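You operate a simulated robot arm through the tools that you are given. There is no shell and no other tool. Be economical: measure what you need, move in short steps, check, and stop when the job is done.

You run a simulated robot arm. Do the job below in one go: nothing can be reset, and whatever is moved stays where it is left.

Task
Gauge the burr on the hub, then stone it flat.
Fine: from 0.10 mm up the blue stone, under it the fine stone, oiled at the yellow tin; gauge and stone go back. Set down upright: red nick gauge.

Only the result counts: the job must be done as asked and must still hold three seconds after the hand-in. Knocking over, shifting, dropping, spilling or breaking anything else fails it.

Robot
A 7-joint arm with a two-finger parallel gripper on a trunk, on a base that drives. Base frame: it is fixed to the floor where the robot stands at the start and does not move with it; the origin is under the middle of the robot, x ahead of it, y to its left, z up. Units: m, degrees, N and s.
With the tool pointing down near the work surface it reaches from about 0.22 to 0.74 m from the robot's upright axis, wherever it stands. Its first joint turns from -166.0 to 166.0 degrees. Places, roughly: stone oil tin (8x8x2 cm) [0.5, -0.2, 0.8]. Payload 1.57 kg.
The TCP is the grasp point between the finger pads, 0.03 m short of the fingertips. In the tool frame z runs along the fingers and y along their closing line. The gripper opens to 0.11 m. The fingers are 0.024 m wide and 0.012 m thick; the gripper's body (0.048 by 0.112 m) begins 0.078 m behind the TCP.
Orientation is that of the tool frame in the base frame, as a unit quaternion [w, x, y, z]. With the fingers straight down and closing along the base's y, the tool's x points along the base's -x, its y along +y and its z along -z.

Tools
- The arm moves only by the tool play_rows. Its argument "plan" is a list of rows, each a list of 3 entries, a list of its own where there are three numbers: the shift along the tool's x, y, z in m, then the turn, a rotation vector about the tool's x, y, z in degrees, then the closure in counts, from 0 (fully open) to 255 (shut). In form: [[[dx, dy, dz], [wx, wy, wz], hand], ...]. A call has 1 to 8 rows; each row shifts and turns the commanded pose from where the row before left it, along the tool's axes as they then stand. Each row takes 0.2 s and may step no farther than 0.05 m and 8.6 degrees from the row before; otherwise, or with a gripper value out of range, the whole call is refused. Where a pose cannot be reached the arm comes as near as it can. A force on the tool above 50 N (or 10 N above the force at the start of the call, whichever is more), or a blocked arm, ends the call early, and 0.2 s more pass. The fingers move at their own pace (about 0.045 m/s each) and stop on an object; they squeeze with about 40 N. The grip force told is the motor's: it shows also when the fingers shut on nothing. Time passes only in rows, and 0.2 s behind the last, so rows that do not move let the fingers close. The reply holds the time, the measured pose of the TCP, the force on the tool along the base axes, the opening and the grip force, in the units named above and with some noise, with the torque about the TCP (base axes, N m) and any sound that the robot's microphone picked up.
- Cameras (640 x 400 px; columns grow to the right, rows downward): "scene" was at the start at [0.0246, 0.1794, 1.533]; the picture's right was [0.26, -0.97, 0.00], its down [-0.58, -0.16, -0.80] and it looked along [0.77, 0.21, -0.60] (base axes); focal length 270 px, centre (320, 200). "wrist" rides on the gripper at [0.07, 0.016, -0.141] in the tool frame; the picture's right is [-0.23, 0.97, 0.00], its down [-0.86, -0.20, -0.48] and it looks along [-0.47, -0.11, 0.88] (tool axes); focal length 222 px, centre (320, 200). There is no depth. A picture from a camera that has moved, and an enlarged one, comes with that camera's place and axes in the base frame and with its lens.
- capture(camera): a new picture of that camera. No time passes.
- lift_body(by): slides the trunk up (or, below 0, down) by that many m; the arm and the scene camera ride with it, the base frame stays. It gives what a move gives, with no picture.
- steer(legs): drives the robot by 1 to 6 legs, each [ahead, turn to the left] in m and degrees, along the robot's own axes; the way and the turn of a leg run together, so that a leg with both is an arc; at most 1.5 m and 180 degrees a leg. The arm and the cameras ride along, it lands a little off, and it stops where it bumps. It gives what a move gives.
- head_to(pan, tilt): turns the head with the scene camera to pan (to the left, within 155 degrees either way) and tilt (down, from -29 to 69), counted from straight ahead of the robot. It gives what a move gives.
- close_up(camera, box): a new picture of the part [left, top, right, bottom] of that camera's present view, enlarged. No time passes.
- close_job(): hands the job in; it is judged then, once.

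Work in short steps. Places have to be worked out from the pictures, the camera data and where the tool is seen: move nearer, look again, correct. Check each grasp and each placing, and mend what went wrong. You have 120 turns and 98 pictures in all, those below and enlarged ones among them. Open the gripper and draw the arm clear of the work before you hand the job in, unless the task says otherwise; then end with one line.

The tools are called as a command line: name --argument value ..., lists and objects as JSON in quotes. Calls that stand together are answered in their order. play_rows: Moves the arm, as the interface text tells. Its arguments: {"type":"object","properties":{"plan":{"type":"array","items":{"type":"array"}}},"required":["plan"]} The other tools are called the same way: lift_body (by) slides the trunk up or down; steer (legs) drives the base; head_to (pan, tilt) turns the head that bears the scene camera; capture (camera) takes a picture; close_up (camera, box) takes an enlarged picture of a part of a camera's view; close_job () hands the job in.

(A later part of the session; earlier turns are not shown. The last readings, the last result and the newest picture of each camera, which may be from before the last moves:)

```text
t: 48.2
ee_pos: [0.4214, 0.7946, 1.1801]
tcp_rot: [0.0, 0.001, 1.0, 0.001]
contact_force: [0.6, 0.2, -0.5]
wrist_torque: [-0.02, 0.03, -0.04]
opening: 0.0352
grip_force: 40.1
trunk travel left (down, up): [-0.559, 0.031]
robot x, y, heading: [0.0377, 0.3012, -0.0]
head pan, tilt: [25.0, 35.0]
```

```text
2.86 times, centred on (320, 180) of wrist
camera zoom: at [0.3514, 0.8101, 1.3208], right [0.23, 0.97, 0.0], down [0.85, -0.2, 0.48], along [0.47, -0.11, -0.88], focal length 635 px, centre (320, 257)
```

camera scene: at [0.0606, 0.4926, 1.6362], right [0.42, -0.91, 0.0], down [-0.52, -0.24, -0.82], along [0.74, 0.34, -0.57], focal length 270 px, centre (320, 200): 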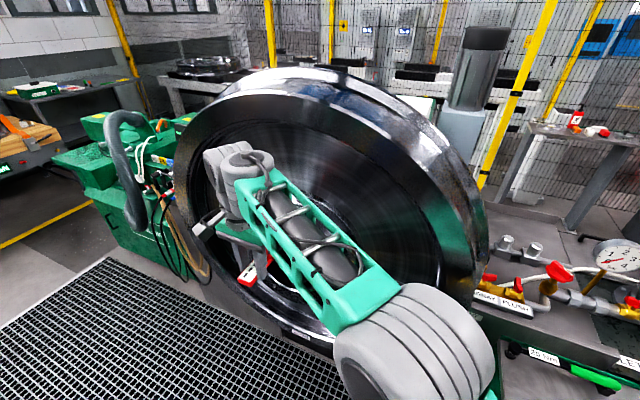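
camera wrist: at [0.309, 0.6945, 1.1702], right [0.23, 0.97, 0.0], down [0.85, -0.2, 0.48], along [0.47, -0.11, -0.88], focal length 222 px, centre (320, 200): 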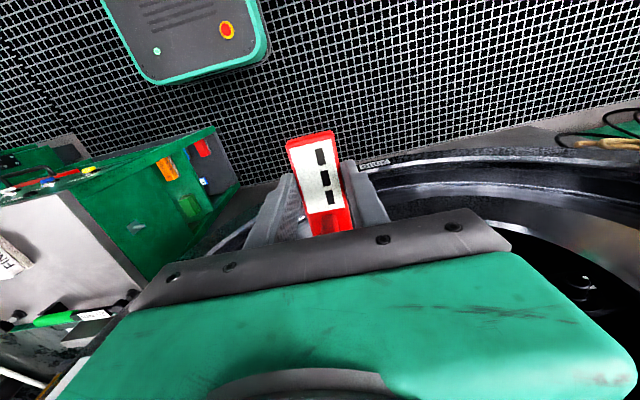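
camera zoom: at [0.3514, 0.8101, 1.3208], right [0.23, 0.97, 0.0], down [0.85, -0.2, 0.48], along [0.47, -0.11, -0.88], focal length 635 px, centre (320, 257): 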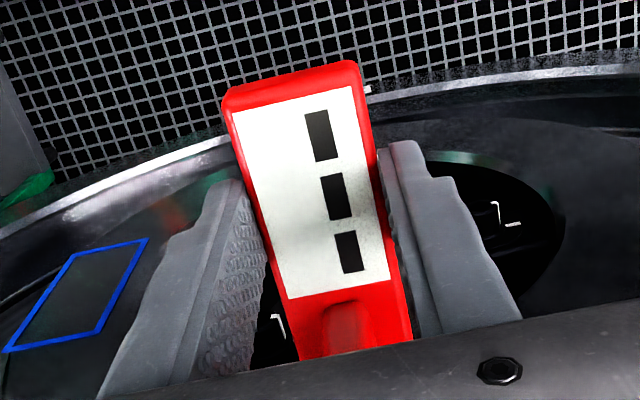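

No contact yet at x=0.421. I continue creeping.

play_rows --plan '[[[-0.0025, 0, 0], [0, 0, 0], 255], [[-0.0025, 0, 0], [0, 0, 0], 255], [[0, 0, 0], [0, 0, 0], 255]]'

play_rows --plan '[[[-0.0025, 0, 0], [0, 0, 0], 255], [[0, 0, 0], [0, 0, 0], 255]]'

```text
t: 49.0
ee_pos: [0.4265, 0.7961, 1.1802]
tcp_rot: [0.0, 0.001, 1.0, -0.001]
contact_force: [0.3, -0.1, -1.1]
wrist_torque: [0.0, 0.06, 0.03]
opening: 0.0352
grip_force: 39.8
trunk travel left (down, up): [-0.559, 0.031]
robot x, y, heading: [0.0372, 0.3006, -0.2]
head pan, tilt: [25.0, 35.0]
```

```text
t: 49.6
ee_pos: [0.4278, 0.7948, 1.1808]
tcp_rot: [0.0, 0.002, 1.0, 0.0]
contact_force: [-0.3, -0.7, -1.7]
wrist_torque: [-0.01, 0.01, 0.03]
opening: 0.0352
grip_force: 40.0
trunk travel left (down, up): [-0.559, 0.031]
robot x, y, heading: [0.0382, 0.2977, -0.5]
head pan, tilt: [25.0, 35.0]
```

Still free. I keep creeping.

play_rows --plan '[[[-0.0025, 0, 0], [0, 0, 0], 255], [[-0.0015, 0, 0], [0, 0, 0], 255]]'

close_up --camera "wrist" --box '[240, 110, 400, 250]'

```text
t: 50.2
ee_pos: [0.4303, 0.7945, 1.1808]
tcp_rot: [0.0, 0.001, 1.0, -0.002]
contact_force: [-14.5, -2.2, -4.1]
wrist_torque: [-0.08, 0.4, 0.05]
opening: 0.0352
grip_force: 39.8
trunk travel left (down, up): [-0.559, 0.031]
robot x, y, heading: [0.0403, 0.3006, -0.0]
head pan, tilt: [25.0, 35.0]
```

```text
2.86 times, centred on (320, 180) of wrist
camera zoom: at [0.3597, 0.8105, 1.3211], right [0.23, 0.97, 0.0], down [0.86, -0.2, 0.48], along [0.47, -0.11, -0.88], focal length 635 px, centre (320, 257)
```

zoom: 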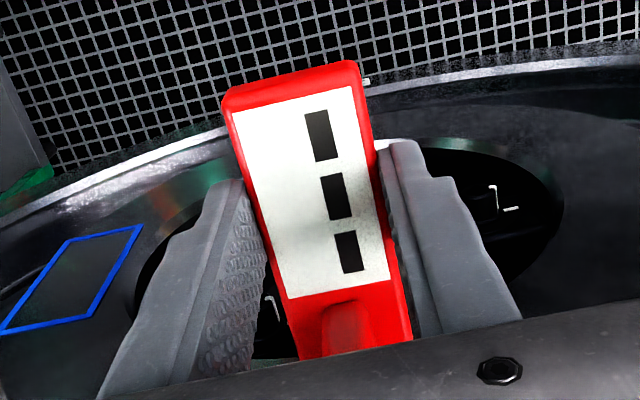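

Contact at x=0.430 with 14.5 N, but the torque suggests contact about 18 mm below the TCP and the display still shows dashes. I hold still a moment and look again.

play_rows --plan '[[[0, 0, 0], [0, 0, 0], 255], [[0, 0, 0], [0, 0, 0], 255], [[0, 0, 0], [0, 0, 0], 255], [[0, 0, 0], [0, 0, 0], 255], [[0, 0, 0], [0, 0, 0], 255]]'

close_up --camera "wrist" --box '[240, 110, 400, 250]'

close_up --camera "scene" --box '[180, 140, 330, 300]'

```text
t: 51.4
ee_pos: [0.4303, 0.7942, 1.1809]
tcp_rot: [0.0, 0.001, 1.0, -0.001]
contact_force: [-23.1, -2.2, -8.5]
wrist_torque: [-0.09, 0.84, 0.11]
opening: 0.0354
grip_force: 40.3
trunk travel left (down, up): [-0.559, 0.031]
robot x, y, heading: [0.0394, 0.2992, -0.1]
head pan, tilt: [25.0, 35.0]
```

```text
2.86 times, centred on (320, 180) of wrist
camera zoom: at [0.3596, 0.8106, 1.3212], right [0.23, 0.97, 0.0], down [0.85, -0.2, 0.48], along [0.47, -0.11, -0.88], focal length 635 px, centre (320, 257)
```

zoom: 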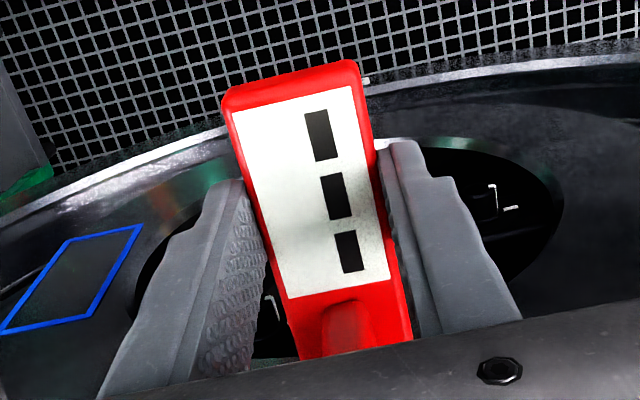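

```text
2.50 times, centred on (255, 220) of scene
camera zoom: at [0.0569, 0.4928, 1.6362], right [0.42, -0.91, 0.0], down [-0.52, -0.24, -0.82], along [0.74, 0.34, -0.57], focal length 676 px, centre (482, 150)
```

zoom: 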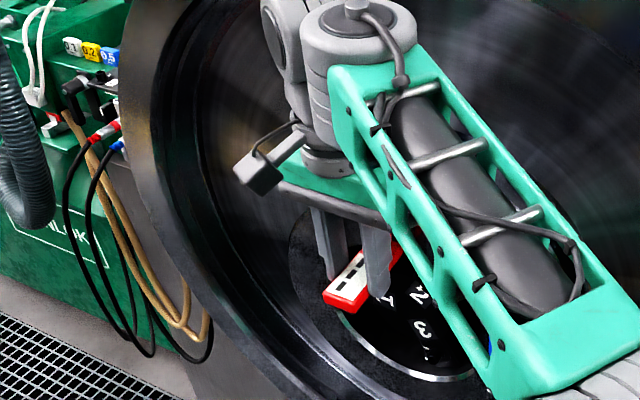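

The display stays blank and the contact point is about 20 mm below the TCP, so perhaps not the nose. I back off 10 cm and yaw the gauge to view its profile.

play_rows --plan '[[[0.01, 0, 0], [0, 0, 0], 255], [[0.045, -0.01, 0], [0, 0, 0], 255], [[0.045, -0.02, 0], [0, 0, 0], 255]]'

play_rows --plan '[[[0, 0, 0], [0, 0, -8.5], 255], [[0, 0, 0], [0, 0, -8.5], 255], [[0, 0, 0], [0, 0, -8.5], 255], [[0, 0, 0], [0, 0, -8.5], 255], [[0, 0, 0], [0, 0, -8.5], 255], [[0, 0, 0], [0, 0, -8.5], 255], [[0, 0, 0], [0, 0, -8.5], 255]]'

capture --camera "scene"

```text
t: 52.2
ee_pos: [0.3312, 0.7636, 1.1814]
tcp_rot: [0.001, 0.002, 1.0, 0.0]
contact_force: [0.1, 0.5, -0.2]
wrist_torque: [-0.01, -0.01, -0.01]
opening: 0.0355
grip_force: 39.5
trunk travel left (down, up): [-0.559, 0.031]
robot x, y, heading: [0.0386, 0.2971, -0.0]
head pan, tilt: [25.0, 35.0]
```

```text
t: 53.8
ee_pos: [0.3321, 0.7655, 1.1797]
tcp_rot: [0.0, -0.496, 0.868, 0.0]
contact_force: [-0.8, 0.4, -1.7]
wrist_torque: [-0.01, 0.01, 0.02]
opening: 0.0351
grip_force: 39.8
trunk travel left (down, up): [-0.559, 0.031]
robot x, y, heading: [0.0399, 0.3009, -0.2]
head pan, tilt: [25.0, 35.0]
```

```text
54 pictures are left
camera scene: at [0.06, 0.4926, 1.6362], right [0.42, -0.91, 0.0], down [-0.52, -0.24, -0.82], along [0.74, 0.34, -0.57], focal length 270 px, centre (320, 200)
```

scene: 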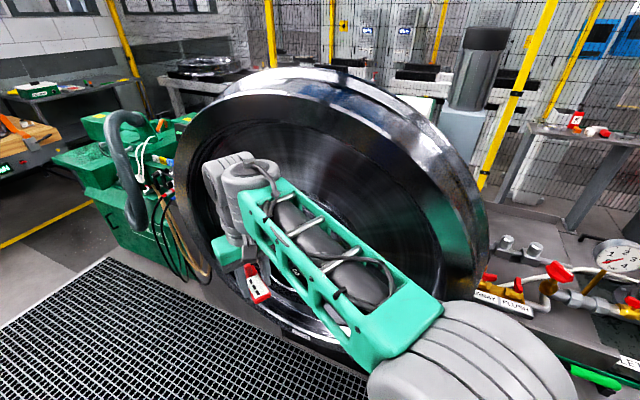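

close_up --camera "scene" --box '[225, 235, 305, 315]'

```text
5.00 times, centred on (265, 275) of scene
camera zoom: at [0.06, 0.4926, 1.6362], right [0.42, -0.91, 0.0], down [-0.52, -0.24, -0.82], along [0.74, 0.34, -0.57], focal length 1352 px, centre (595, -175)
```

zoom: 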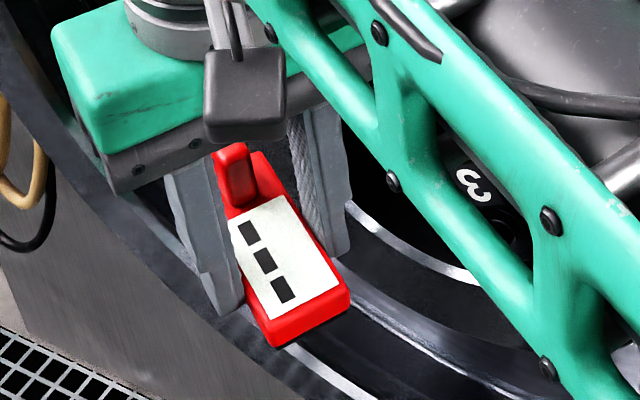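

The nose looks like a block standing up on the end of the body. I raise the gauge nearer camera height for a true side view.

play_rows --plan '[[[0, 0, -0.045], [0, 0, 0], 255], [[0, 0, -0.045], [0, 0, 0], 255], [[0, 0, -0.045], [0, 0, 0], 255], [[0, 0, -0.045], [0, 0, 0], 255], [[0, 0, -0.045], [0, 0, 0], 255], [[0, 0, -0.045], [0, 0, 0], 255]]'

head_to --pan 40 --tilt 25

capture --camera "scene"

```text
t: 54.8
ee_pos: [0.3321, 0.7657, 1.3448]
tcp_rot: [0.009, -0.494, 0.869, 0.006]
contact_force: [1.6, 25.0, -33.6]
wrist_torque: [-2.05, -1.05, -0.93]
opening: 0.035
grip_force: 39.8
out of reach, approached as far as the arm can: row 4
trunk travel left (down, up): [-0.559, 0.031]
robot x, y, heading: [0.0402, 0.2991, 0.0]
head pan, tilt: [25.0, 35.0]
stopped in row 4: the force on the tool passed its limit at 121 N (the readings are from after the stop); the commanded pose is now the measured one
```

```text
t: 55.5
ee_pos: [0.332, 0.7665, 1.3464]
tcp_rot: [0.007, -0.495, 0.869, 0.006]
contact_force: [0.1, 38.2, -54.3]
wrist_torque: [-2.77, -2.26, -1.69]
opening: 0.0352
grip_force: 40.2
trunk travel left (down, up): [-0.559, 0.031]
robot x, y, heading: [0.0446, 0.2982, 0.0]
head pan, tilt: [40.0, 25.0]
```

```text
52 pictures are left
camera scene: at [0.0509, 0.5146, 1.6519], right [0.64, -0.77, 0.0], down [-0.33, -0.27, -0.91], along [0.7, 0.58, -0.42], focal length 270 px, centre (320, 200)
```

scene: 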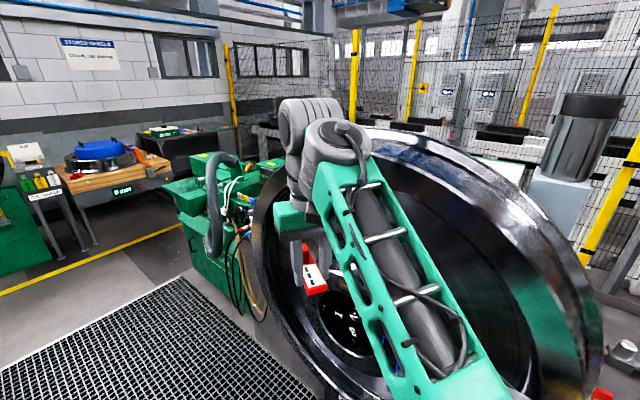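

The hand is pressing against something (probably its own forearm). I go straight back down the way I came.

play_rows --plan '[[[0, 0, 0.02], [0, 0, 0], 255], [[0, 0, 0.03], [0, 0, 0], 255], [[0, 0, 0], [0, 0, 0], 255]]'

close_up --camera "scene" --box '[260, 220, 360, 320]'

```text
t: 56.3
ee_pos: [0.3314, 0.7664, 1.2948]
tcp_rot: [0.007, -0.495, 0.869, 0.004]
contact_force: [0.3, 0.2, -1.0]
wrist_torque: [-0.03, 0.04, -0.03]
opening: 0.0353
grip_force: 39.6
trunk travel left (down, up): [-0.559, 0.031]
robot x, y, heading: [0.0359, 0.2962, -0.5]
head pan, tilt: [40.0, 25.0]
```

```text
4.00 times, centred on (310, 270) of scene
camera zoom: at [0.0509, 0.5147, 1.6519], right [0.64, -0.77, 0.0], down [-0.32, -0.27, -0.91], along [0.7, 0.58, -0.42], focal length 1082 px, centre (360, -80)
```

zoom: 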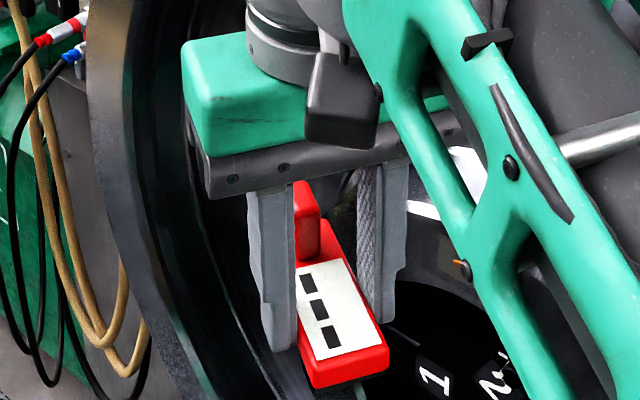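

Free again. I yaw the gauge further so that its side faces the camera.

play_rows --plan '[[[0, 0, 0.01], [0, 0, -8.5], 255], [[0, 0, 0.01], [0, 0, -8.5], 255], [[0, 0, 0], [0, 0, -8.5], 255], [[0, 0, 0], [0, 0, -8.5], 255], [[0, 0, 0], [0, 0, -8.5], 255], [[0, 0, 0], [0, 0, -8.5], 255], [[0, 0, 0], [0, 0, -8.5], 255], [[0, 0, 0], [0, 0, -8.5], 255]]'

close_up --camera "scene" --box '[250, 220, 370, 330]'

```text
t: 58.1
ee_pos: [0.3314, 0.7657, 1.2762]
tcp_rot: [-0.008, 0.897, -0.442, 0.0]
contact_force: [-1.4, -0.1, -1.0]
wrist_torque: [-0.04, -0.03, -0.03]
opening: 0.0356
grip_force: 39.7
trunk travel left (down, up): [-0.559, 0.031]
robot x, y, heading: [0.037, 0.2977, -0.3]
head pan, tilt: [40.0, 25.0]
```

```text
3.64 times, centred on (310, 275) of scene
camera zoom: at [0.0508, 0.5147, 1.6519], right [0.64, -0.77, 0.0], down [-0.32, -0.27, -0.91], along [0.7, 0.58, -0.42], focal length 983 px, centre (356, -73)
```

zoom: 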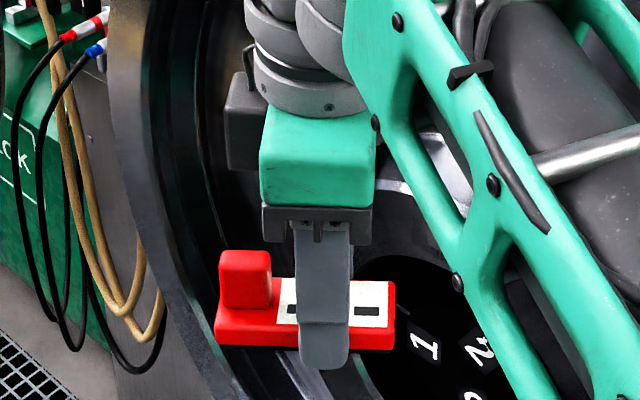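

A clear profile: the red block is a knob flush with the end, so the measuring face must be the underside, as with the stones. I'll turn the tool to point at the hub (+x) with the gauge lying tangentially, and press its bottom on the burr. First I yaw back to nose +y, then pitch.

play_rows --plan '[[[0, 0, 0.01], [0, 0, 7.5], 255], [[0, 0, 0.01], [0, 0, 7.5], 255], [[0, 0, 0.01], [0, 0, 7.5], 255], [[0, 0, 0.01], [0, 0, 7.5], 255], [[0, 0, 0.01], [0, 0, 7.5], 255], [[0, 0, 0], [8.2, 0, 0], 255], [[0, 0, 0], [8.2, 0, 0], 255], [[0, 0, 0], [8.2, 0, 0], 255]]'

play_rows --plan '[[[0, 0, 0], [8.2, 0, 0], 255], [[0, 0, 0], [8.2, 0, 0], 255], [[0, 0, 0], [8.2, 0, 0], 255], [[0, 0, 0], [8.2, 0, 0], 255], [[0, 0, 0], [8.2, 0, 0], 255], [[0, 0, 0], [8.2, 0, 0], 255], [[0, 0, 0], [8.2, 0, 0], 255], [[0, 0, 0], [8.0, 0, 0], 255]]'

capture --camera "wrist"

```text
t: 59.9
ee_pos: [0.3323, 0.7683, 1.2265]
tcp_rot: [0.008, -0.706, 0.708, 0.002]
contact_force: [-0.1, 0.7, -1.1]
wrist_torque: [-0.04, -0.02, 0.02]
opening: 0.0351
grip_force: 39.9
out of reach, approached as far as the arm can: row 6, 7, 8
trunk travel left (down, up): [-0.559, 0.031]
robot x, y, heading: [0.0379, 0.294, -0.3]
head pan, tilt: [40.0, 25.0]
```

```text
t: 61.7
ee_pos: [0.3322, 0.7671, 1.2254]
tcp_rot: [0.007, -0.707, 0.707, 0.002]
contact_force: [0.4, -0.4, -1.1]
wrist_torque: [-0.01, -0.03, -0.01]
opening: 0.0352
grip_force: 40.2
out of reach, approached as far as the arm can: row 1, 2, 3, 4, 5, 6, 7, 8
trunk travel left (down, up): [-0.559, 0.031]
robot x, y, heading: [0.0406, 0.2988, -0.2]
head pan, tilt: [40.0, 25.0]
```

```text
49 pictures are left
camera wrist: at [0.3145, 0.6947, 1.3657], right [-0.97, 0.23, 0.0], down [0.2, 0.85, 0.49], along [0.12, 0.48, -0.87], focal length 222 px, centre (320, 200)
```

wrist: 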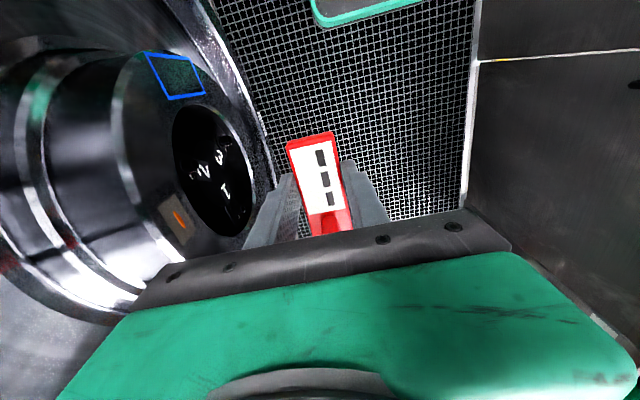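

Tilting isn't reachable from here (this view confirms the burr near (0.487, 0.789, 1.176)). I'll reposition to stand squarely in front of the burr; first I tuck the arm in.

play_rows --plan '[[[0.045, 0.01, 0], [0, 0, 0], 255], [[0.045, 0.01, 0], [0, 0, 0], 255], [[0.045, 0.01, 0], [0, 0, 0], 255], [[0.045, 0.01, 0], [0, 0, 0], 255], [[0.045, 0.01, 0], [0, 0, 0], 255], [[0.045, 0, 0], [0, 0, 0], 255], [[0.045, 0, 0], [0, 0, 0], 255], [[0, 0, 0], [0, 0, 8.5], 255]]'

play_rows --plan '[[[0, 0, 0], [0, 0, 8.5], 255], [[0, 0, 0], [0, 0, 8.5], 255], [[0, 0, 0], [0, 0, 8.5], 255], [[0, 0, 0], [0, 0, 8.5], 255], [[0, 0, 0], [0, 0, 8.5], 255], [[0, 0, 0], [0, 0, 8.5], 255], [[0, 0, 0], [0, 0, 8.5], 255], [[0, 0, 0], [0, 0, 8.5], 255]]'

steer --legs '[[-0.12, 0], [0, 90], [0.49, 0], [0, -90]]'

```text
t: 63.5
ee_pos: [0.2809, 0.4532, 1.2211]
tcp_rot: [0.009, -0.652, 0.758, 0.002]
contact_force: [-0.9, -0.9, -2.5]
wrist_torque: [-0.04, -0.01, -0.01]
opening: 0.0348
grip_force: 40.4
trunk travel left (down, up): [-0.559, 0.031]
robot x, y, heading: [0.0411, 0.2962, -0.2]
head pan, tilt: [40.0, 25.0]
```

```text
t: 65.3
ee_pos: [0.2813, 0.453, 1.2215]
tcp_rot: [0.005, -0.115, 0.993, 0.007]
contact_force: [0.4, -0.7, -1.3]
wrist_torque: [-0.04, 0.03, 0.01]
opening: 0.0354
grip_force: 40.1
trunk travel left (down, up): [-0.559, 0.031]
robot x, y, heading: [0.0393, 0.296, -0.0]
head pan, tilt: [40.0, 25.0]
```

```text
t: 76.8
ee_pos: [0.1589, 0.9496, 1.2211]
tcp_rot: [0.005, -0.119, 0.993, 0.007]
contact_force: [-0.1, -0.7, -1.4]
wrist_torque: [-0.03, 0.02, -0.03]
opening: 0.035
grip_force: 39.8
trunk travel left (down, up): [-0.559, 0.031]
robot x, y, heading: [-0.0846, 0.7928, 0.3]
head pan, tilt: [40.0, 25.0]
```

Now standing at (-0.085, 0.793), squarely in front of the hub. I remove the leftover yaw, move in front of the burr, then pitch the tool up.

play_rows --plan '[[[0, 0, 0], [0, 0, 7], 255], [[0, 0, 0], [0, 0, 6.7], 255], [[-0.0335, -0.0265, 0.003], [0, 0, 0], 255], [[-0.0335, -0.0265, 0.003], [0, 0, 0], 255], [[-0.0335, -0.0265, 0.003], [0, 0, 0], 255], [[-0.0335, -0.0265, 0.003], [0, 0, 0], 255], [[-0.0335, -0.0265, 0.003], [0, 0, 0], 255], [[-0.0335, -0.0265, 0.003], [0, 0, 0], 255]]'

play_rows --plan '[[[0, 0, 0], [0, -8.2, 0], 255], [[0, 0, 0], [0, -8.2, 0], 255]]'

```text
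t: 78.6
ee_pos: [0.3586, 0.7906, 1.2018]
tcp_rot: [0.003, -0.001, 1.0, 0.007]
contact_force: [0.2, 0.0, -1.7]
wrist_torque: [0.02, 0.03, -0.01]
opening: 0.0353
grip_force: 39.9
trunk travel left (down, up): [-0.559, 0.031]
robot x, y, heading: [-0.0856, 0.7936, 0.2]
head pan, tilt: [40.0, 25.0]
```

```text
t: 79.2
ee_pos: [0.3581, 0.7911, 1.203]
tcp_rot: [0.147, 0.0, 0.989, 0.007]
contact_force: [-0.4, -0.8, -0.4]
wrist_torque: [-0.01, 0.01, 0.0]
opening: 0.0354
grip_force: 39.7
trunk travel left (down, up): [-0.559, 0.031]
robot x, y, heading: [-0.086, 0.7957, 0.1]
head pan, tilt: [40.0, 25.0]
```

It tilts the right way (tool z moving toward +x). I continue to 90°.

play_rows --plan '[[[0, 0, 0], [0, -8.2, 0], 255], [[0, 0, 0], [0, -8.2, 0], 255], [[0, 0, 0], [0, -8.2, 0], 255], [[0, 0, 0], [0, -8.2, 0], 255], [[0, 0, 0], [0, -8.2, 0], 255], [[0, 0, 0], [0, -8.2, 0], 255], [[0, 0, 0], [0, -8.2, 0], 255], [[0, 0, 0], [0, -8.2, 0], 255]]'

play_rows --plan '[[[0, 0, 0], [0, -7.8, 0], 255], [[0, 0, 0], [0, 0, -8.5], 255], [[0, 0, 0], [0, 0, -8.5], 255]]'

capture --camera "wrist"

```text
t: 80.5
ee_pos: [0.36, 0.7941, 1.1219]
tcp_rot: [0.43, 0.004, 0.903, 0.012]
contact_force: [0.9, 0.2, -1.9]
wrist_torque: [-0.02, 0.07, -0.03]
opening: 0.0353
grip_force: 40.1
trunk travel left (down, up): [-0.559, 0.031]
robot x, y, heading: [-0.0843, 0.7936, 0.2]
head pan, tilt: [40.0, 25.0]
stopped in row 6: the arm was blocked; the commanded pose is now the measured one
```

```text
t: 81.5
ee_pos: [0.3538, 0.7931, 1.0866]
tcp_rot: [0.45, -0.126, 0.882, -0.054]
contact_force: [-0.1, 0.0, -2.2]
wrist_torque: [-0.01, 0.04, 0.0]
opening: 0.035
grip_force: 39.7
trunk travel left (down, up): [-0.559, 0.031]
robot x, y, heading: [-0.0824, 0.7955, -0.1]
head pan, tilt: [40.0, 25.0]
stopped in row 3: the arm was blocked; the commanded pose is now the measured one
```

```text
48 pictures are left
camera wrist: at [0.1978, 0.7868, 1.1115], right [-0.04, 1.0, -0.03], down [0.13, 0.03, 0.99], along [0.99, 0.04, -0.13], focal length 222 px, centre (320, 200)
```

wrist: 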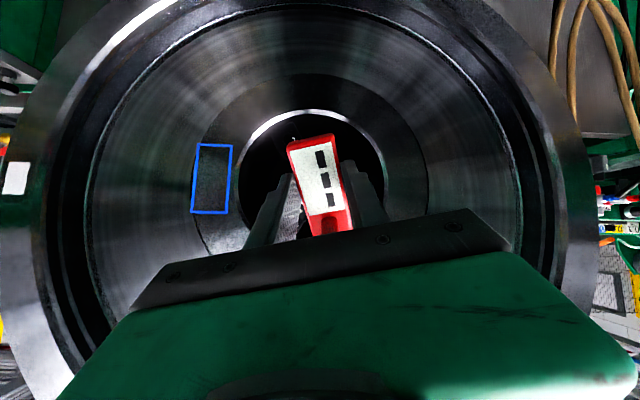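

The arm got blocked during the pitch (58° reached, dropped to z=1.09). I look at the arm's configuration.

head_to --pan 0 --tilt 50

capture --camera "scene"

```text
t: 82.6
ee_pos: [0.3544, 0.7942, 1.0905]
tcp_rot: [0.452, -0.126, 0.881, -0.055]
contact_force: [-0.6, -0.4, -1.5]
wrist_torque: [-0.01, 0.03, -0.01]
opening: 0.0352
grip_force: 40.1
trunk travel left (down, up): [-0.559, 0.031]
robot x, y, heading: [-0.0864, 0.7937, 0.2]
head pan, tilt: [0.0, 50.0]
```

```text
47 pictures are left
camera scene: at [-0.0663, 0.9505, 1.6144], right [0.0, -1.0, 0.0], down [-0.77, 0.0, -0.64], along [0.64, 0.0, -0.77], focal length 270 px, centre (320, 200)
```

scene: 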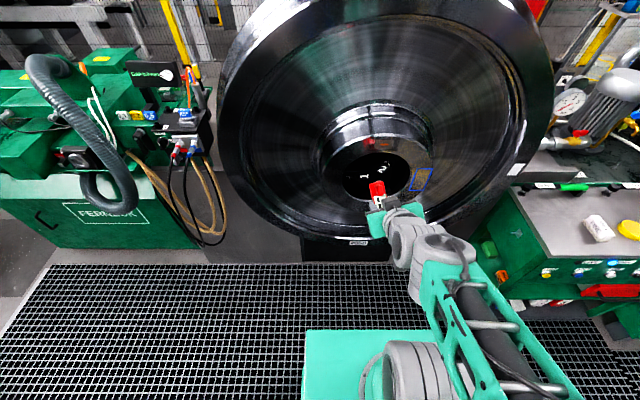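

The arm is folded too tightly at this distance and height. Lowering the trunk gives it more vertical stretch: I lower by 0.35 m and raise the hand back up.

lift_body --by -0.35

play_rows --plan '[[[-0.0384, -0.0103, -0.0286], [0, 0, 0], 255], [[-0.0384, -0.0103, -0.0286], [0, 0, 0], 255], [[-0.0384, -0.0103, -0.0286], [0, 0, 0], 255], [[-0.0384, -0.0103, -0.0286], [0, 0, 0], 255], [[-0.0384, -0.0103, -0.0286], [0, 0, 0], 255], [[-0.0384, -0.0103, -0.0286], [0, 0, 0], 255], [[-0.0384, -0.0103, -0.0286], [0, 0, 0], 255], [[-0.0384, -0.0103, -0.0286], [0, 0, 0], 255]]'

```text
t: 86.0
ee_pos: [0.3451, 0.7946, 0.7064]
tcp_rot: [0.416, -0.128, 0.899, -0.048]
contact_force: [-0.3, -0.3, -1.5]
wrist_torque: [-0.03, 0.03, -0.01]
opening: 0.0351
grip_force: 40.4
trunk travel left (down, up): [-0.209, 0.381]
robot x, y, heading: [-0.085, 0.7934, 0.3]
head pan, tilt: [0.0, 50.0]
```

```text
t: 86.5
ee_pos: [0.3444, 0.7973, 0.7243]
tcp_rot: [0.36, -0.133, 0.923, -0.034]
contact_force: [0.2, 0.6, -1.9]
wrist_torque: [0.0, 0.03, 0.02]
opening: 0.0351
grip_force: 40.1
trunk travel left (down, up): [-0.209, 0.381]
robot x, y, heading: [-0.0836, 0.7895, 0.2]
head pan, tilt: [0.0, 50.0]
stopped in row 2: the arm was blocked; the commanded pose is now the measured one
```

Still blocked in part. I look at where the elbow is.

head_to --pan -25 --tilt 60

capture --camera "scene"

```text
t: 87.4
ee_pos: [0.3443, 0.7957, 0.7244]
tcp_rot: [0.36, -0.133, 0.923, -0.035]
contact_force: [0.1, 0.2, -1.7]
wrist_torque: [-0.01, 0.03, -0.01]
opening: 0.0351
grip_force: 40.4
trunk travel left (down, up): [-0.209, 0.381]
robot x, y, heading: [-0.0824, 0.7943, 0.2]
head pan, tilt: [-25.0, 60.0]
```

```text
46 pictures are left
camera scene: at [-0.0828, 0.9223, 1.2521], right [-0.42, -0.91, 0.0], down [-0.79, 0.36, -0.5], along [0.45, -0.21, -0.87], focal length 270 px, centre (320, 200)
```

scene: 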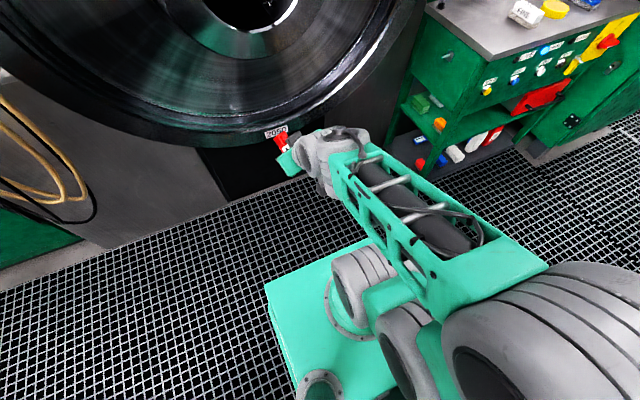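

The forearm is folded against the upper arm. I unfold: forward a little, pitch the tool back down, and then I'll raise the hand with tool down before trying again.

play_rows --plan '[[[-0.021, -0.0066, 0.02], [0, 0, 0], 255], [[-0.021, -0.0066, 0.02], [0, 8.2, 0], 255], [[0, 0, 0], [0, 8.2, 0], 255], [[0, 0, 0], [0, 8.2, 0], 255], [[0, 0, 0], [0, 8.2, 0], 255], [[0, 0, 0], [0, 8.2, 0], 255]]'

```text
t: 88.8
ee_pos: [0.4041, 0.7956, 0.7276]
tcp_rot: [0.016, -0.11, 0.991, -0.079]
contact_force: [0.0, -0.2, -0.9]
wrist_torque: [0.0, 0.01, 0.02]
opening: 0.0352
grip_force: 39.9
trunk travel left (down, up): [-0.209, 0.381]
robot x, y, heading: [-0.0847, 0.795, 0.3]
head pan, tilt: [-25.0, 60.0]
```

The tool is down and free again. I raise the hand toward z≈1.15 with the trunk low.

play_rows --plan '[[[0.0043, -0.0063, -0.0456], [0, 0, 0], 255], [[0.0043, -0.0063, -0.0456], [0, 0, 0], 255], [[0.0043, -0.0063, -0.0456], [0, 0, 0], 255], [[0.0043, -0.0063, -0.0456], [0, 0, 0], 255], [[0.0043, -0.0063, -0.0456], [0, 0, 0], 255], [[0.0043, -0.0063, -0.0456], [0, 0, 0], 255], [[0.0043, -0.0063, -0.0456], [0, 0, 0], 255], [[0.0043, -0.0063, -0.0456], [0, 0, 0], 255]]'

play_rows --plan '[[[0, 0, 0], [0, -8.2, 0], 255], [[0, 0, 0], [0, -8.2, 0], 255], [[0, 0, 0], [0, -8.2, 0], 255], [[0, 0, 0], [0, -8.2, 0], 255], [[0, 0, 0], [0, -8.2, 0], 255], [[0, 0, 0], [0, -8.2, 0], 255], [[0, 0, 0], [0, -8.2, 0], 255], [[0, 0, 0], [0, -8.2, 0], 255]]'

```text
t: 90.6
ee_pos: [0.3481, 0.7894, 0.9076]
tcp_rot: [0.017, -0.111, 0.991, -0.079]
contact_force: [0.1, -0.3, -1.3]
wrist_torque: [-0.03, 0.02, -0.03]
opening: 0.0354
grip_force: 39.5
out of reach, approached as far as the arm can: row 4, 5, 6, 7, 8
trunk travel left (down, up): [-0.209, 0.381]
robot x, y, heading: [-0.0818, 0.7936, 0.2]
head pan, tilt: [-25.0, 60.0]
```

```text
t: 92.0
ee_pos: [0.3605, 0.7937, 0.826]
tcp_rot: [0.312, -0.134, 0.941, 0.006]
contact_force: [0.5, 0.1, -1.1]
wrist_torque: [0.03, 0.03, 0.02]
opening: 0.035
grip_force: 39.8
trunk travel left (down, up): [-0.209, 0.381]
robot x, y, heading: [-0.0841, 0.7932, 0.2]
head pan, tilt: [-25.0, 60.0]
stopped in row 6: the arm was blocked; the commanded pose is now the measured one
```

Blocked again, likely a joint limit from a twisted elbow. I look at the arm once more to understand its posture.

head_to --pan -20 --tilt 52

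capture --camera "scene"

```text
t: 92.7
ee_pos: [0.359, 0.7941, 0.8247]
tcp_rot: [0.312, -0.135, 0.94, 0.007]
contact_force: [-0.3, -0.1, -1.1]
wrist_torque: [-0.02, 0.02, -0.01]
opening: 0.0351
grip_force: 39.7
trunk travel left (down, up): [-0.209, 0.381]
robot x, y, heading: [-0.0807, 0.7961, 0.2]
head pan, tilt: [-20.0, 52.0]
```

```text
45 pictures are left
camera scene: at [-0.0727, 0.9247, 1.2619], right [-0.34, -0.94, 0.0], down [-0.74, 0.27, -0.62], along [0.58, -0.21, -0.79], focal length 270 px, centre (320, 200)
```

scene: 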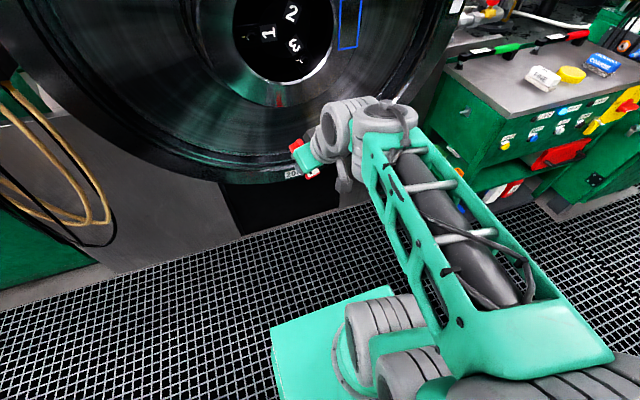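

The elbow sits behind-right of the shoulder with the forearm folded. I go back to tool-down and return to a pose like the (relative) start pose, which I know is healthy, and test pitching there.

play_rows --plan '[[[0, 0, 0], [0, 8.2, 0], 255], [[0, 0, 0], [0, 8.2, 0], 255], [[0, 0, 0], [0, 8.2, 0], 255], [[0, 0, 0], [0, 8.2, 0], 255], [[0, 0, 0], [0, 3.6, 0], 255], [[0, 0, 0], [0, 0, 6], 255], [[0, 0, 0], [0, 0, 6], 255]]'

```text
t: 94.3
ee_pos: [0.3607, 0.7922, 0.8256]
tcp_rot: [0.006, -0.026, 0.999, -0.035]
contact_force: [0.3, -0.1, -0.9]
wrist_torque: [0.0, 0.01, -0.01]
opening: 0.0353
grip_force: 40.6
trunk travel left (down, up): [-0.209, 0.381]
robot x, y, heading: [-0.0835, 0.7932, 0.1]
head pan, tilt: [-20.0, 52.0]
```

play_rows --plan '[[[0.0, 0, 0], [-4, 0, 3], 255], [[0.0169, 0.0349, -0.03], [0, 0, 0], 255], [[0.0169, 0.0349, -0.03], [0, 0, 0], 255], [[0.0169, 0.0349, -0.03], [0, 0, 0], 255], [[0.0169, 0.0349, -0.03], [0, 0, 0], 255], [[0.0169, 0.0349, -0.03], [0, 0, 0], 255], [[0.0169, 0.0349, -0.03], [0, 0, 0], 255], [[0.0169, 0.0349, -0.03], [0, 0, 0], 255]]'

play_rows --plan '[[[0, 0, 0], [0, -8.2, 0], 255], [[0, 0, 0], [0, -8.2, 0], 255], [[0, 0, 0], [0, -8.2, 0], 255], [[0, 0, 0], [0, -8.2, 0], 255], [[0, 0, 0], [0, -8.2, 0], 255], [[0, 0, 0], [0, -8.2, 0], 255], [[0, 0, 0], [0, -8.2, 0], 255], [[0, 0, 0], [0, -8.2, 0], 255]]'

```text
t: 96.1
ee_pos: [0.2395, 1.0367, 1.0344]
tcp_rot: [0.005, 0.0, 1.0, 0.0]
contact_force: [0.4, 0.2, -1.0]
wrist_torque: [0.03, 0.01, 0.0]
opening: 0.035
grip_force: 40.2
trunk travel left (down, up): [-0.209, 0.381]
robot x, y, heading: [-0.0834, 0.7963, 0.1]
head pan, tilt: [-20.0, 52.0]
```

```text
t: 97.9
ee_pos: [0.2403, 1.0372, 1.0344]
tcp_rot: [0.288, 0.001, 0.958, -0.001]
contact_force: [0.8, 0.3, -1.3]
wrist_torque: [0.0, 0.04, -0.02]
opening: 0.0355
grip_force: 40.0
out of reach, approached as far as the arm can: row 5, 6, 7, 8
trunk travel left (down, up): [-0.209, 0.381]
robot x, y, heading: [-0.0828, 0.792, 0.1]
head pan, tilt: [-20.0, 52.0]
```

It reached only 33° there (joint limit, not blocked). I extend forward 12 cm and try pitching more, to learn how the limit depends on stretch.

play_rows --plan '[[[-0.0334, 0, 0.0221], [0, 0, 0], 255], [[-0.0334, 0, 0.0221], [0, 0, 0], 255], [[-0.0334, 0, 0.0221], [0, 0, 0], 255], [[0, 0, 0], [0, -8.2, 0], 255], [[0, 0, 0], [0, -8.2, 0], 255], [[0, 0, 0], [0, -8.2, 0], 255], [[0, 0, 0], [0, -8.2, 0], 255]]'

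capture --camera "scene"

```text
t: 99.5
ee_pos: [0.3424, 1.0414, 1.0775]
tcp_rot: [0.372, 0.0, 0.928, -0.002]
contact_force: [0.0, -0.3, -1.3]
wrist_torque: [0.01, 0.05, -0.03]
opening: 0.0351
grip_force: 39.7
out of reach, approached as far as the arm can: row 4, 5, 6, 7
trunk travel left (down, up): [-0.209, 0.381]
robot x, y, heading: [-0.0834, 0.793, 0.2]
head pan, tilt: [-20.0, 52.0]
```

```text
44 pictures are left
camera scene: at [-0.0726, 0.9248, 1.2618], right [-0.34, -0.94, 0.0], down [-0.74, 0.27, -0.62], along [0.58, -0.21, -0.79], focal length 270 px, centre (320, 200)
```

scene: 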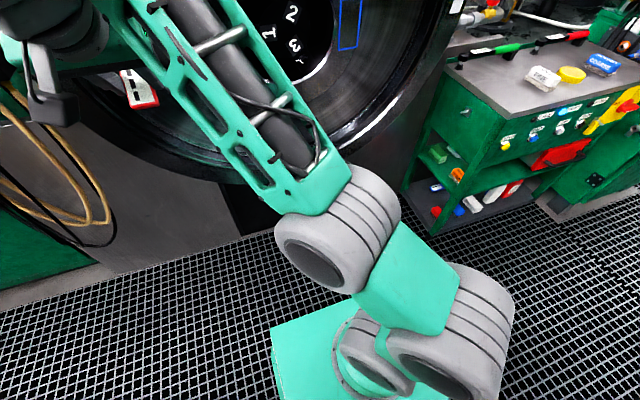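

The limits there were plain over-stretch with the trunk too low. I'll undo the pitch, centre the hand in front of the robot, bring the trunk back to about 0, and pitch there.

play_rows --plan '[[[0, 0, 0], [0, 8.2, 0], 255], [[0, 0, 0], [0, 8.2, 0], 255], [[0, 0, 0], [0, 8.2, 0], 255], [[0, 0, 0], [0, 8.2, 0], 255], [[0, 0, 0], [0, 8.2, 0], 255], [[0, 0, 0], [0, 2.7, 0], 255], [[0, -0.04, 0.02], [0, 0, 0], 255], [[0, -0.04, 0.02], [0, 0, 0], 255]]'

play_rows --plan '[[[0, -0.04, 0.02], [0, 0, 0], 255], [[0, -0.04, 0.02], [0, 0, 0], 255], [[0, -0.04, 0.02], [0, 0, 0], 255], [[-0.01, -0.04, 0.02], [0, 0, 0], 255]]'

lift_body --by 0.25

steer --legs '[[-0.04, 0]]'

```text
t: 101.3
ee_pos: [0.3283, 0.9503, 1.0002]
tcp_rot: [-0.001, 0.002, 1.0, -0.002]
contact_force: [0.3, 0.6, -2.3]
wrist_torque: [-0.05, 0.04, -0.01]
opening: 0.0348
grip_force: 40.5
out of reach, approached as far as the arm can: row 5, 6
trunk travel left (down, up): [-0.209, 0.381]
robot x, y, heading: [-0.0852, 0.791, 0.5]
head pan, tilt: [-20.0, 52.0]
```

```text
t: 102.3
ee_pos: [0.3368, 0.7894, 0.9221]
tcp_rot: [-0.002, 0.001, 1.0, -0.001]
contact_force: [-0.4, -0.4, -1.1]
wrist_torque: [-0.04, 0.05, -0.04]
opening: 0.0352
grip_force: 39.8
trunk travel left (down, up): [-0.209, 0.381]
robot x, y, heading: [-0.084, 0.7927, 0.3]
head pan, tilt: [-20.0, 52.0]
```

```text
t: 104.9
ee_pos: [0.3359, 0.7902, 1.171]
tcp_rot: [-0.001, 0.002, 1.0, -0.002]
contact_force: [0.1, 0.3, -1.1]
wrist_torque: [-0.03, 0.03, 0.01]
opening: 0.0352
grip_force: 39.8
trunk travel left (down, up): [-0.459, 0.131]
robot x, y, heading: [-0.0817, 0.7919, 0.3]
head pan, tilt: [-20.0, 52.0]
```

```text
t: 105.7
ee_pos: [0.2957, 0.7896, 1.1726]
tcp_rot: [-0.001, 0.002, 1.0, -0.002]
contact_force: [-0.9, -0.4, -1.1]
wrist_torque: [-0.02, 0.06, -0.03]
opening: 0.0352
grip_force: 39.5
trunk travel left (down, up): [-0.459, 0.131]
robot x, y, heading: [-0.1265, 0.7935, 0.4]
head pan, tilt: [-20.0, 52.0]
```

Now forward to x≈0.37, and pitch in steps.

play_rows --plan '[[[-0.04, 0, 0], [0, 0, 0], 255], [[-0.035, 0, 0], [0, 0, 0], 255], [[0, 0, 0], [0, -8.2, 0], 255], [[0, 0, 0], [0, -8.2, 0], 255], [[0, 0, 0], [0, -8.2, 0], 255], [[0, 0, 0], [0, -8.2, 0], 255], [[0, 0, 0], [0, -8.2, 0], 255], [[0, 0, 0], [0, -8.2, 0], 255]]'

play_rows --plan '[[[0, 0, 0], [0, -8.2, 0], 255], [[0, 0, 0], [0, -8.2, 0], 255], [[0, 0, 0], [0, -8.2, 0], 255], [[0, 0, 0], [0, -8.2, 0], 255], [[0, 0, 0], [0, -8, 0], 255]]'

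capture --camera "scene"

```text
t: 107.2
ee_pos: [0.3862, 0.7598, 1.0527]
tcp_rot: [0.159, 0.035, 0.987, -0.008]
contact_force: [0.2, -0.3, -1.3]
wrist_torque: [-0.02, 0.07, -0.03]
opening: 0.0352
grip_force: 40.1
trunk travel left (down, up): [-0.459, 0.131]
robot x, y, heading: [-0.1247, 0.7959, 0.5]
head pan, tilt: [-20.0, 52.0]
stopped in row 7: the arm was blocked; the commanded pose is now the measured one
```

```text
t: 107.8
ee_pos: [0.3766, 0.7633, 0.9524]
tcp_rot: [0.157, 0.032, 0.987, -0.006]
contact_force: [0.3, 0.2, -1.1]
wrist_torque: [-0.01, 0.09, 0.01]
opening: 0.0352
grip_force: 39.7
trunk travel left (down, up): [-0.459, 0.131]
robot x, y, heading: [-0.1223, 0.7927, 0.0]
head pan, tilt: [-20.0, 52.0]
stopped in row 2: the arm was blocked; the commanded pose is now the measured one
```

```text
43 pictures are left
camera scene: at [-0.1121, 0.9247, 1.5119], right [-0.34, -0.94, 0.0], down [-0.74, 0.27, -0.62], along [0.58, -0.21, -0.79], focal length 270 px, centre (320, 200)
```

scene: 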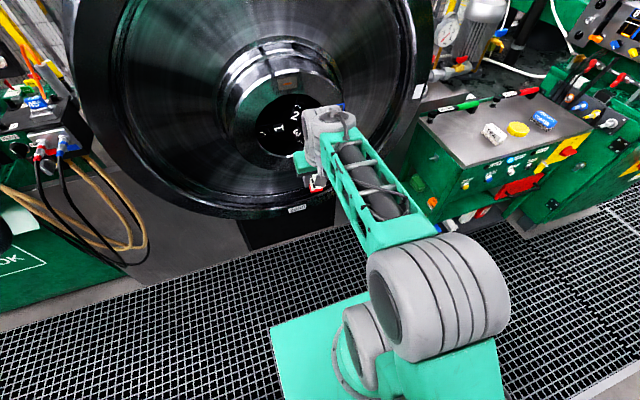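

The arm seems to be trying to flip posture (it sags rather than meeting an obstacle). I undo the small pitch, rise again, and try with the hand rolled 90° the other way (nose to -y), which shifts the wrist joints.

play_rows --plan '[[[0, 0, 0], [0, 8.2, 0], 255], [[0, 0, 0], [0, 8.2, 0], 255], [[0, 0.005, -0.04], [0, 1.7, 0], 255], [[0, 0.01, -0.045], [0, 0, 0], 255], [[0, 0.01, -0.045], [0, 0, 0], 255], [[0, 0, -0.045], [0, 0, 0], 255], [[0, 0, -0.03], [0, 0, 0], 255]]'

play_rows --plan '[[[0, 0, 0], [0, 0, 8.5], 255], [[0, 0, 0], [0, 0, 8.5], 255], [[0, 0, 0], [0, 0, 8.5], 255], [[0, 0, 0], [0, 0, 8.5], 255], [[0, 0, 0], [0, 0, 8.5], 255], [[0, 0, 0], [0, 0, 8.5], 255], [[0, 0, 0], [0, 0, 8.5], 255], [[0, 0, 0], [0, 0, 8.5], 255]]'

```text
t: 109.4
ee_pos: [0.3717, 0.7867, 1.164]
tcp_rot: [0.004, 0.033, 0.999, 0.0]
contact_force: [-2.7, -0.7, -0.3]
wrist_torque: [0.02, -0.21, -0.01]
opening: 0.0351
grip_force: 40.0
trunk travel left (down, up): [-0.459, 0.131]
robot x, y, heading: [-0.1223, 0.795, -0.1]
head pan, tilt: [-20.0, 52.0]
```

```text
t: 111.2
ee_pos: [0.3745, 0.7882, 1.1644]
tcp_rot: [0.005, 0.587, 0.809, 0.003]
contact_force: [-0.2, -0.6, -0.6]
wrist_torque: [0.04, 0.0, -0.01]
opening: 0.0351
grip_force: 40.0
trunk travel left (down, up): [-0.459, 0.131]
robot x, y, heading: [-0.1274, 0.7962, -0.0]
head pan, tilt: [-20.0, 52.0]
```

play_rows --plan '[[[0, 0, 0], [0, 0, 8.5], 255], [[0, 0, 0], [0, 0, 8.5], 255], [[0, 0, 0], [0, 0, 1], 255], [[0, 0, 0], [-5, 0, 0], 255], [[0, 0, 0], [-5, 0, 0], 255], [[0, 0, 0], [-5, 0, 0], 255], [[0, 0, 0], [-5, 0, 0], 255]]'

play_rows --plan '[[[0, 0, 0], [-5, 0, 0], 255], [[0, 0, 0], [-5, 0, 0], 255], [[0, 0, 0], [-5, 0, 0], 255], [[0, 0, 0], [-5, 0, 0], 255]]'

```text
t: 112.8
ee_pos: [0.3767, 0.7873, 1.1645]
tcp_rot: [0.127, 0.694, 0.697, 0.127]
contact_force: [0.6, 0.1, -1.4]
wrist_torque: [0.06, 0.02, -0.02]
opening: 0.0353
grip_force: 40.5
trunk travel left (down, up): [-0.459, 0.131]
robot x, y, heading: [-0.123, 0.7923, 0.2]
head pan, tilt: [-20.0, 52.0]
```

```text
t: 113.8
ee_pos: [0.3747, 0.7877, 1.1641]
tcp_rot: [0.246, 0.662, 0.664, 0.246]
contact_force: [0.3, -0.9, -1.8]
wrist_torque: [0.03, 0.05, 0.01]
opening: 0.0351
grip_force: 39.6
trunk travel left (down, up): [-0.459, 0.131]
robot x, y, heading: [-0.1231, 0.7951, 0.1]
head pan, tilt: [-20.0, 52.0]
```

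That works: 40° reached with no loss of position. I continue to 90°.

play_rows --plan '[[[0, 0, 0], [-5, 0, 0], 255], [[0, 0, 0], [-5, 0, 0], 255], [[0, 0, 0], [-5, 0, 0], 255], [[0, 0, 0], [-5, 0, 0], 255], [[0, 0, 0], [-5, 0, 0], 255]]'

play_rows --plan '[[[0, 0, 0], [-5, 0, 0], 255], [[0, 0, 0], [-5, 0, 0], 255], [[0, 0, 0], [-5, 0, 0], 255], [[0, 0, 0], [-5, 0, 0], 255], [[0, 0, 0], [-5, 0, 0], 255]]'

capture --camera "wrist"

```text
t: 115.2
ee_pos: [0.3804, 0.788, 1.1275]
tcp_rot: [0.359, 0.606, 0.61, 0.364]
contact_force: [0.1, -0.8, -0.4]
wrist_torque: [0.04, -0.02, -0.04]
opening: 0.0353
grip_force: 40.0
trunk travel left (down, up): [-0.459, 0.131]
robot x, y, heading: [-0.1223, 0.7944, 0.2]
head pan, tilt: [-20.0, 52.0]
stopped in row 5: the arm was blocked; the commanded pose is now the measured one
```

```text
t: 116.4
ee_pos: [0.3801, 0.7921, 1.1272]
tcp_rot: [0.479, 0.512, 0.519, 0.488]
contact_force: [0.2, 0.7, -0.8]
wrist_torque: [0.0, 0.02, 0.01]
opening: 0.0352
grip_force: 40.3
trunk travel left (down, up): [-0.459, 0.131]
robot x, y, heading: [-0.1238, 0.7921, 0.1]
head pan, tilt: [-20.0, 52.0]
```

```text
42 pictures are left
camera wrist: at [0.2389, 0.8588, 1.1519], right [0.07, -0.23, 0.97], down [-0.48, -0.86, -0.17], along [0.88, -0.45, -0.17], focal length 222 px, centre (320, 200)
```

wrist: 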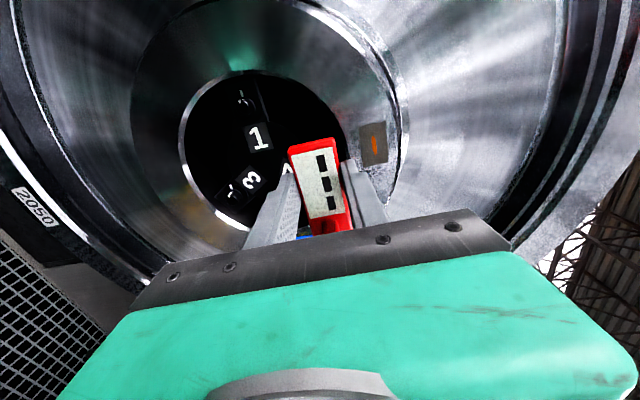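

Now the tool points at the hub (≈87°), and this view puts the burr at (0.485, 0.791, 1.180). I trim the last few degrees and line up: TCP y≈0.798 (gauge body centre over the burr), z≈1.180.

play_rows --plan '[[[0, 0, 0], [-3.6, -0.9, 0], 255], [[0.002, 0.025, 0], [0, 0, 0], 255], [[0.004, 0.028, 0], [0, 0, 0], 255], [[0, 0, 0], [0, 0, 0], 255]]'

capture --camera "wrist"

```text
t: 117.6
ee_pos: [0.3846, 0.7899, 1.1451]
tcp_rot: [0.486, 0.522, 0.515, 0.475]
contact_force: [-1.1, -0.1, -1.0]
wrist_torque: [0.04, 0.02, 0.0]
opening: 0.0349
grip_force: 40.3
trunk travel left (down, up): [-0.459, 0.131]
robot x, y, heading: [-0.1232, 0.7944, -0.0]
head pan, tilt: [-20.0, 52.0]
stopped in row 4: the arm was blocked; the commanded pose is now the measured one
```

```text
41 pictures are left
camera wrist: at [0.2463, 0.8612, 1.171], right [0.07, -0.23, 0.97], down [-0.51, -0.85, -0.16], along [0.86, -0.48, -0.17], focal length 222 px, centre (320, 200)
```

wrist: 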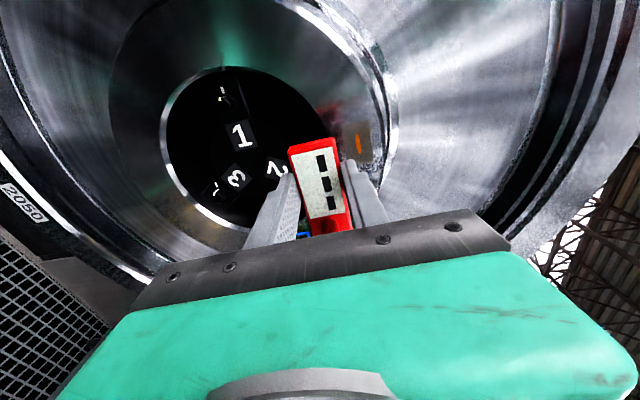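

The arm can't rise further in this posture, but the trunk can. I raise the trunk by 0.037 m, then move forward 2.5 cm and trim the pitch.

lift_body --by 0.037

play_rows --plan '[[[0.004, 0.0, 0.015], [0, 0, 0], 255], [[0.004, 0.0, 0.01], [0, 0, 0], 255], [[0, 0, 0], [-2, 0.5, 0], 255], [[0, 0, 0], [-2, 0.5, 0], 255]]'

```text
t: 118.4
ee_pos: [0.384, 0.7905, 1.1885]
tcp_rot: [0.489, 0.52, 0.512, 0.479]
contact_force: [-0.2, -0.3, -0.9]
wrist_torque: [0.04, 0.01, 0.0]
opening: 0.0352
grip_force: 39.6
trunk travel left (down, up): [-0.496, 0.094]
robot x, y, heading: [-0.1276, 0.79, 0.2]
head pan, tilt: [-20.0, 52.0]
```

```text
t: 119.4
ee_pos: [0.4091, 0.7968, 1.1834]
tcp_rot: [0.503, 0.498, 0.498, 0.501]
contact_force: [0.0, 0.9, -1.2]
wrist_torque: [0.04, 0.07, 0.03]
opening: 0.0352
grip_force: 40.0
trunk travel left (down, up): [-0.496, 0.094]
robot x, y, heading: [-0.1204, 0.7955, 0.3]
head pan, tilt: [-20.0, 52.0]
```

Square to the face at (0.409, 0.797, 1.183). I advance to x≈0.438 and then creep until contact.

play_rows --plan '[[[0, -0.003, 0.015], [0, 0, 0], 255], [[0, 0, 0.014], [0, 0, 0], 255], [[0, 0, 0.003], [0, 0, 0], 255], [[0, 0, 0], [0, 0, 0], 255]]'

play_rows --plan '[[[0, 0, 0.002], [0, 0, 0], 255], [[0, 0, 0.002], [0, 0, 0], 255]]'

close_up --camera "wrist" --box '[240, 100, 420, 250]'

```text
t: 120.4
ee_pos: [0.4414, 0.7978, 1.181]
tcp_rot: [0.502, 0.499, 0.499, 0.5]
contact_force: [-0.4, -0.3, -0.9]
wrist_torque: [0.03, 0.03, 0.02]
opening: 0.0352
grip_force: 39.9
trunk travel left (down, up): [-0.496, 0.094]
robot x, y, heading: [-0.1213, 0.7959, 0.0]
head pan, tilt: [-20.0, 52.0]
```

```text
t: 121.0
ee_pos: [0.4445, 0.7969, 1.1805]
tcp_rot: [0.502, 0.499, 0.499, 0.5]
contact_force: [0.9, 0.6, -1.7]
wrist_torque: [0.03, 0.01, -0.02]
opening: 0.0351
grip_force: 39.5
trunk travel left (down, up): [-0.496, 0.094]
robot x, y, heading: [-0.122, 0.7947, 0.3]
head pan, tilt: [-20.0, 52.0]
```

```text
2.67 times, centred on (330, 175) of wrist
camera zoom: at [0.304, 0.8659, 1.1963], right [0.0, -0.23, 0.97], down [-0.48, -0.85, -0.2], along [0.88, -0.47, -0.1], focal length 592 px, centre (293, 267)
```

zoom: 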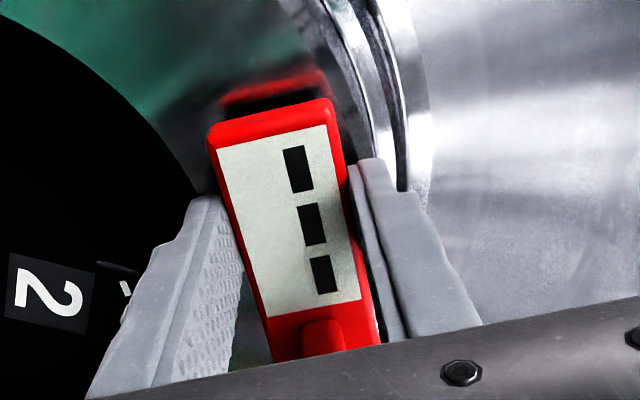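

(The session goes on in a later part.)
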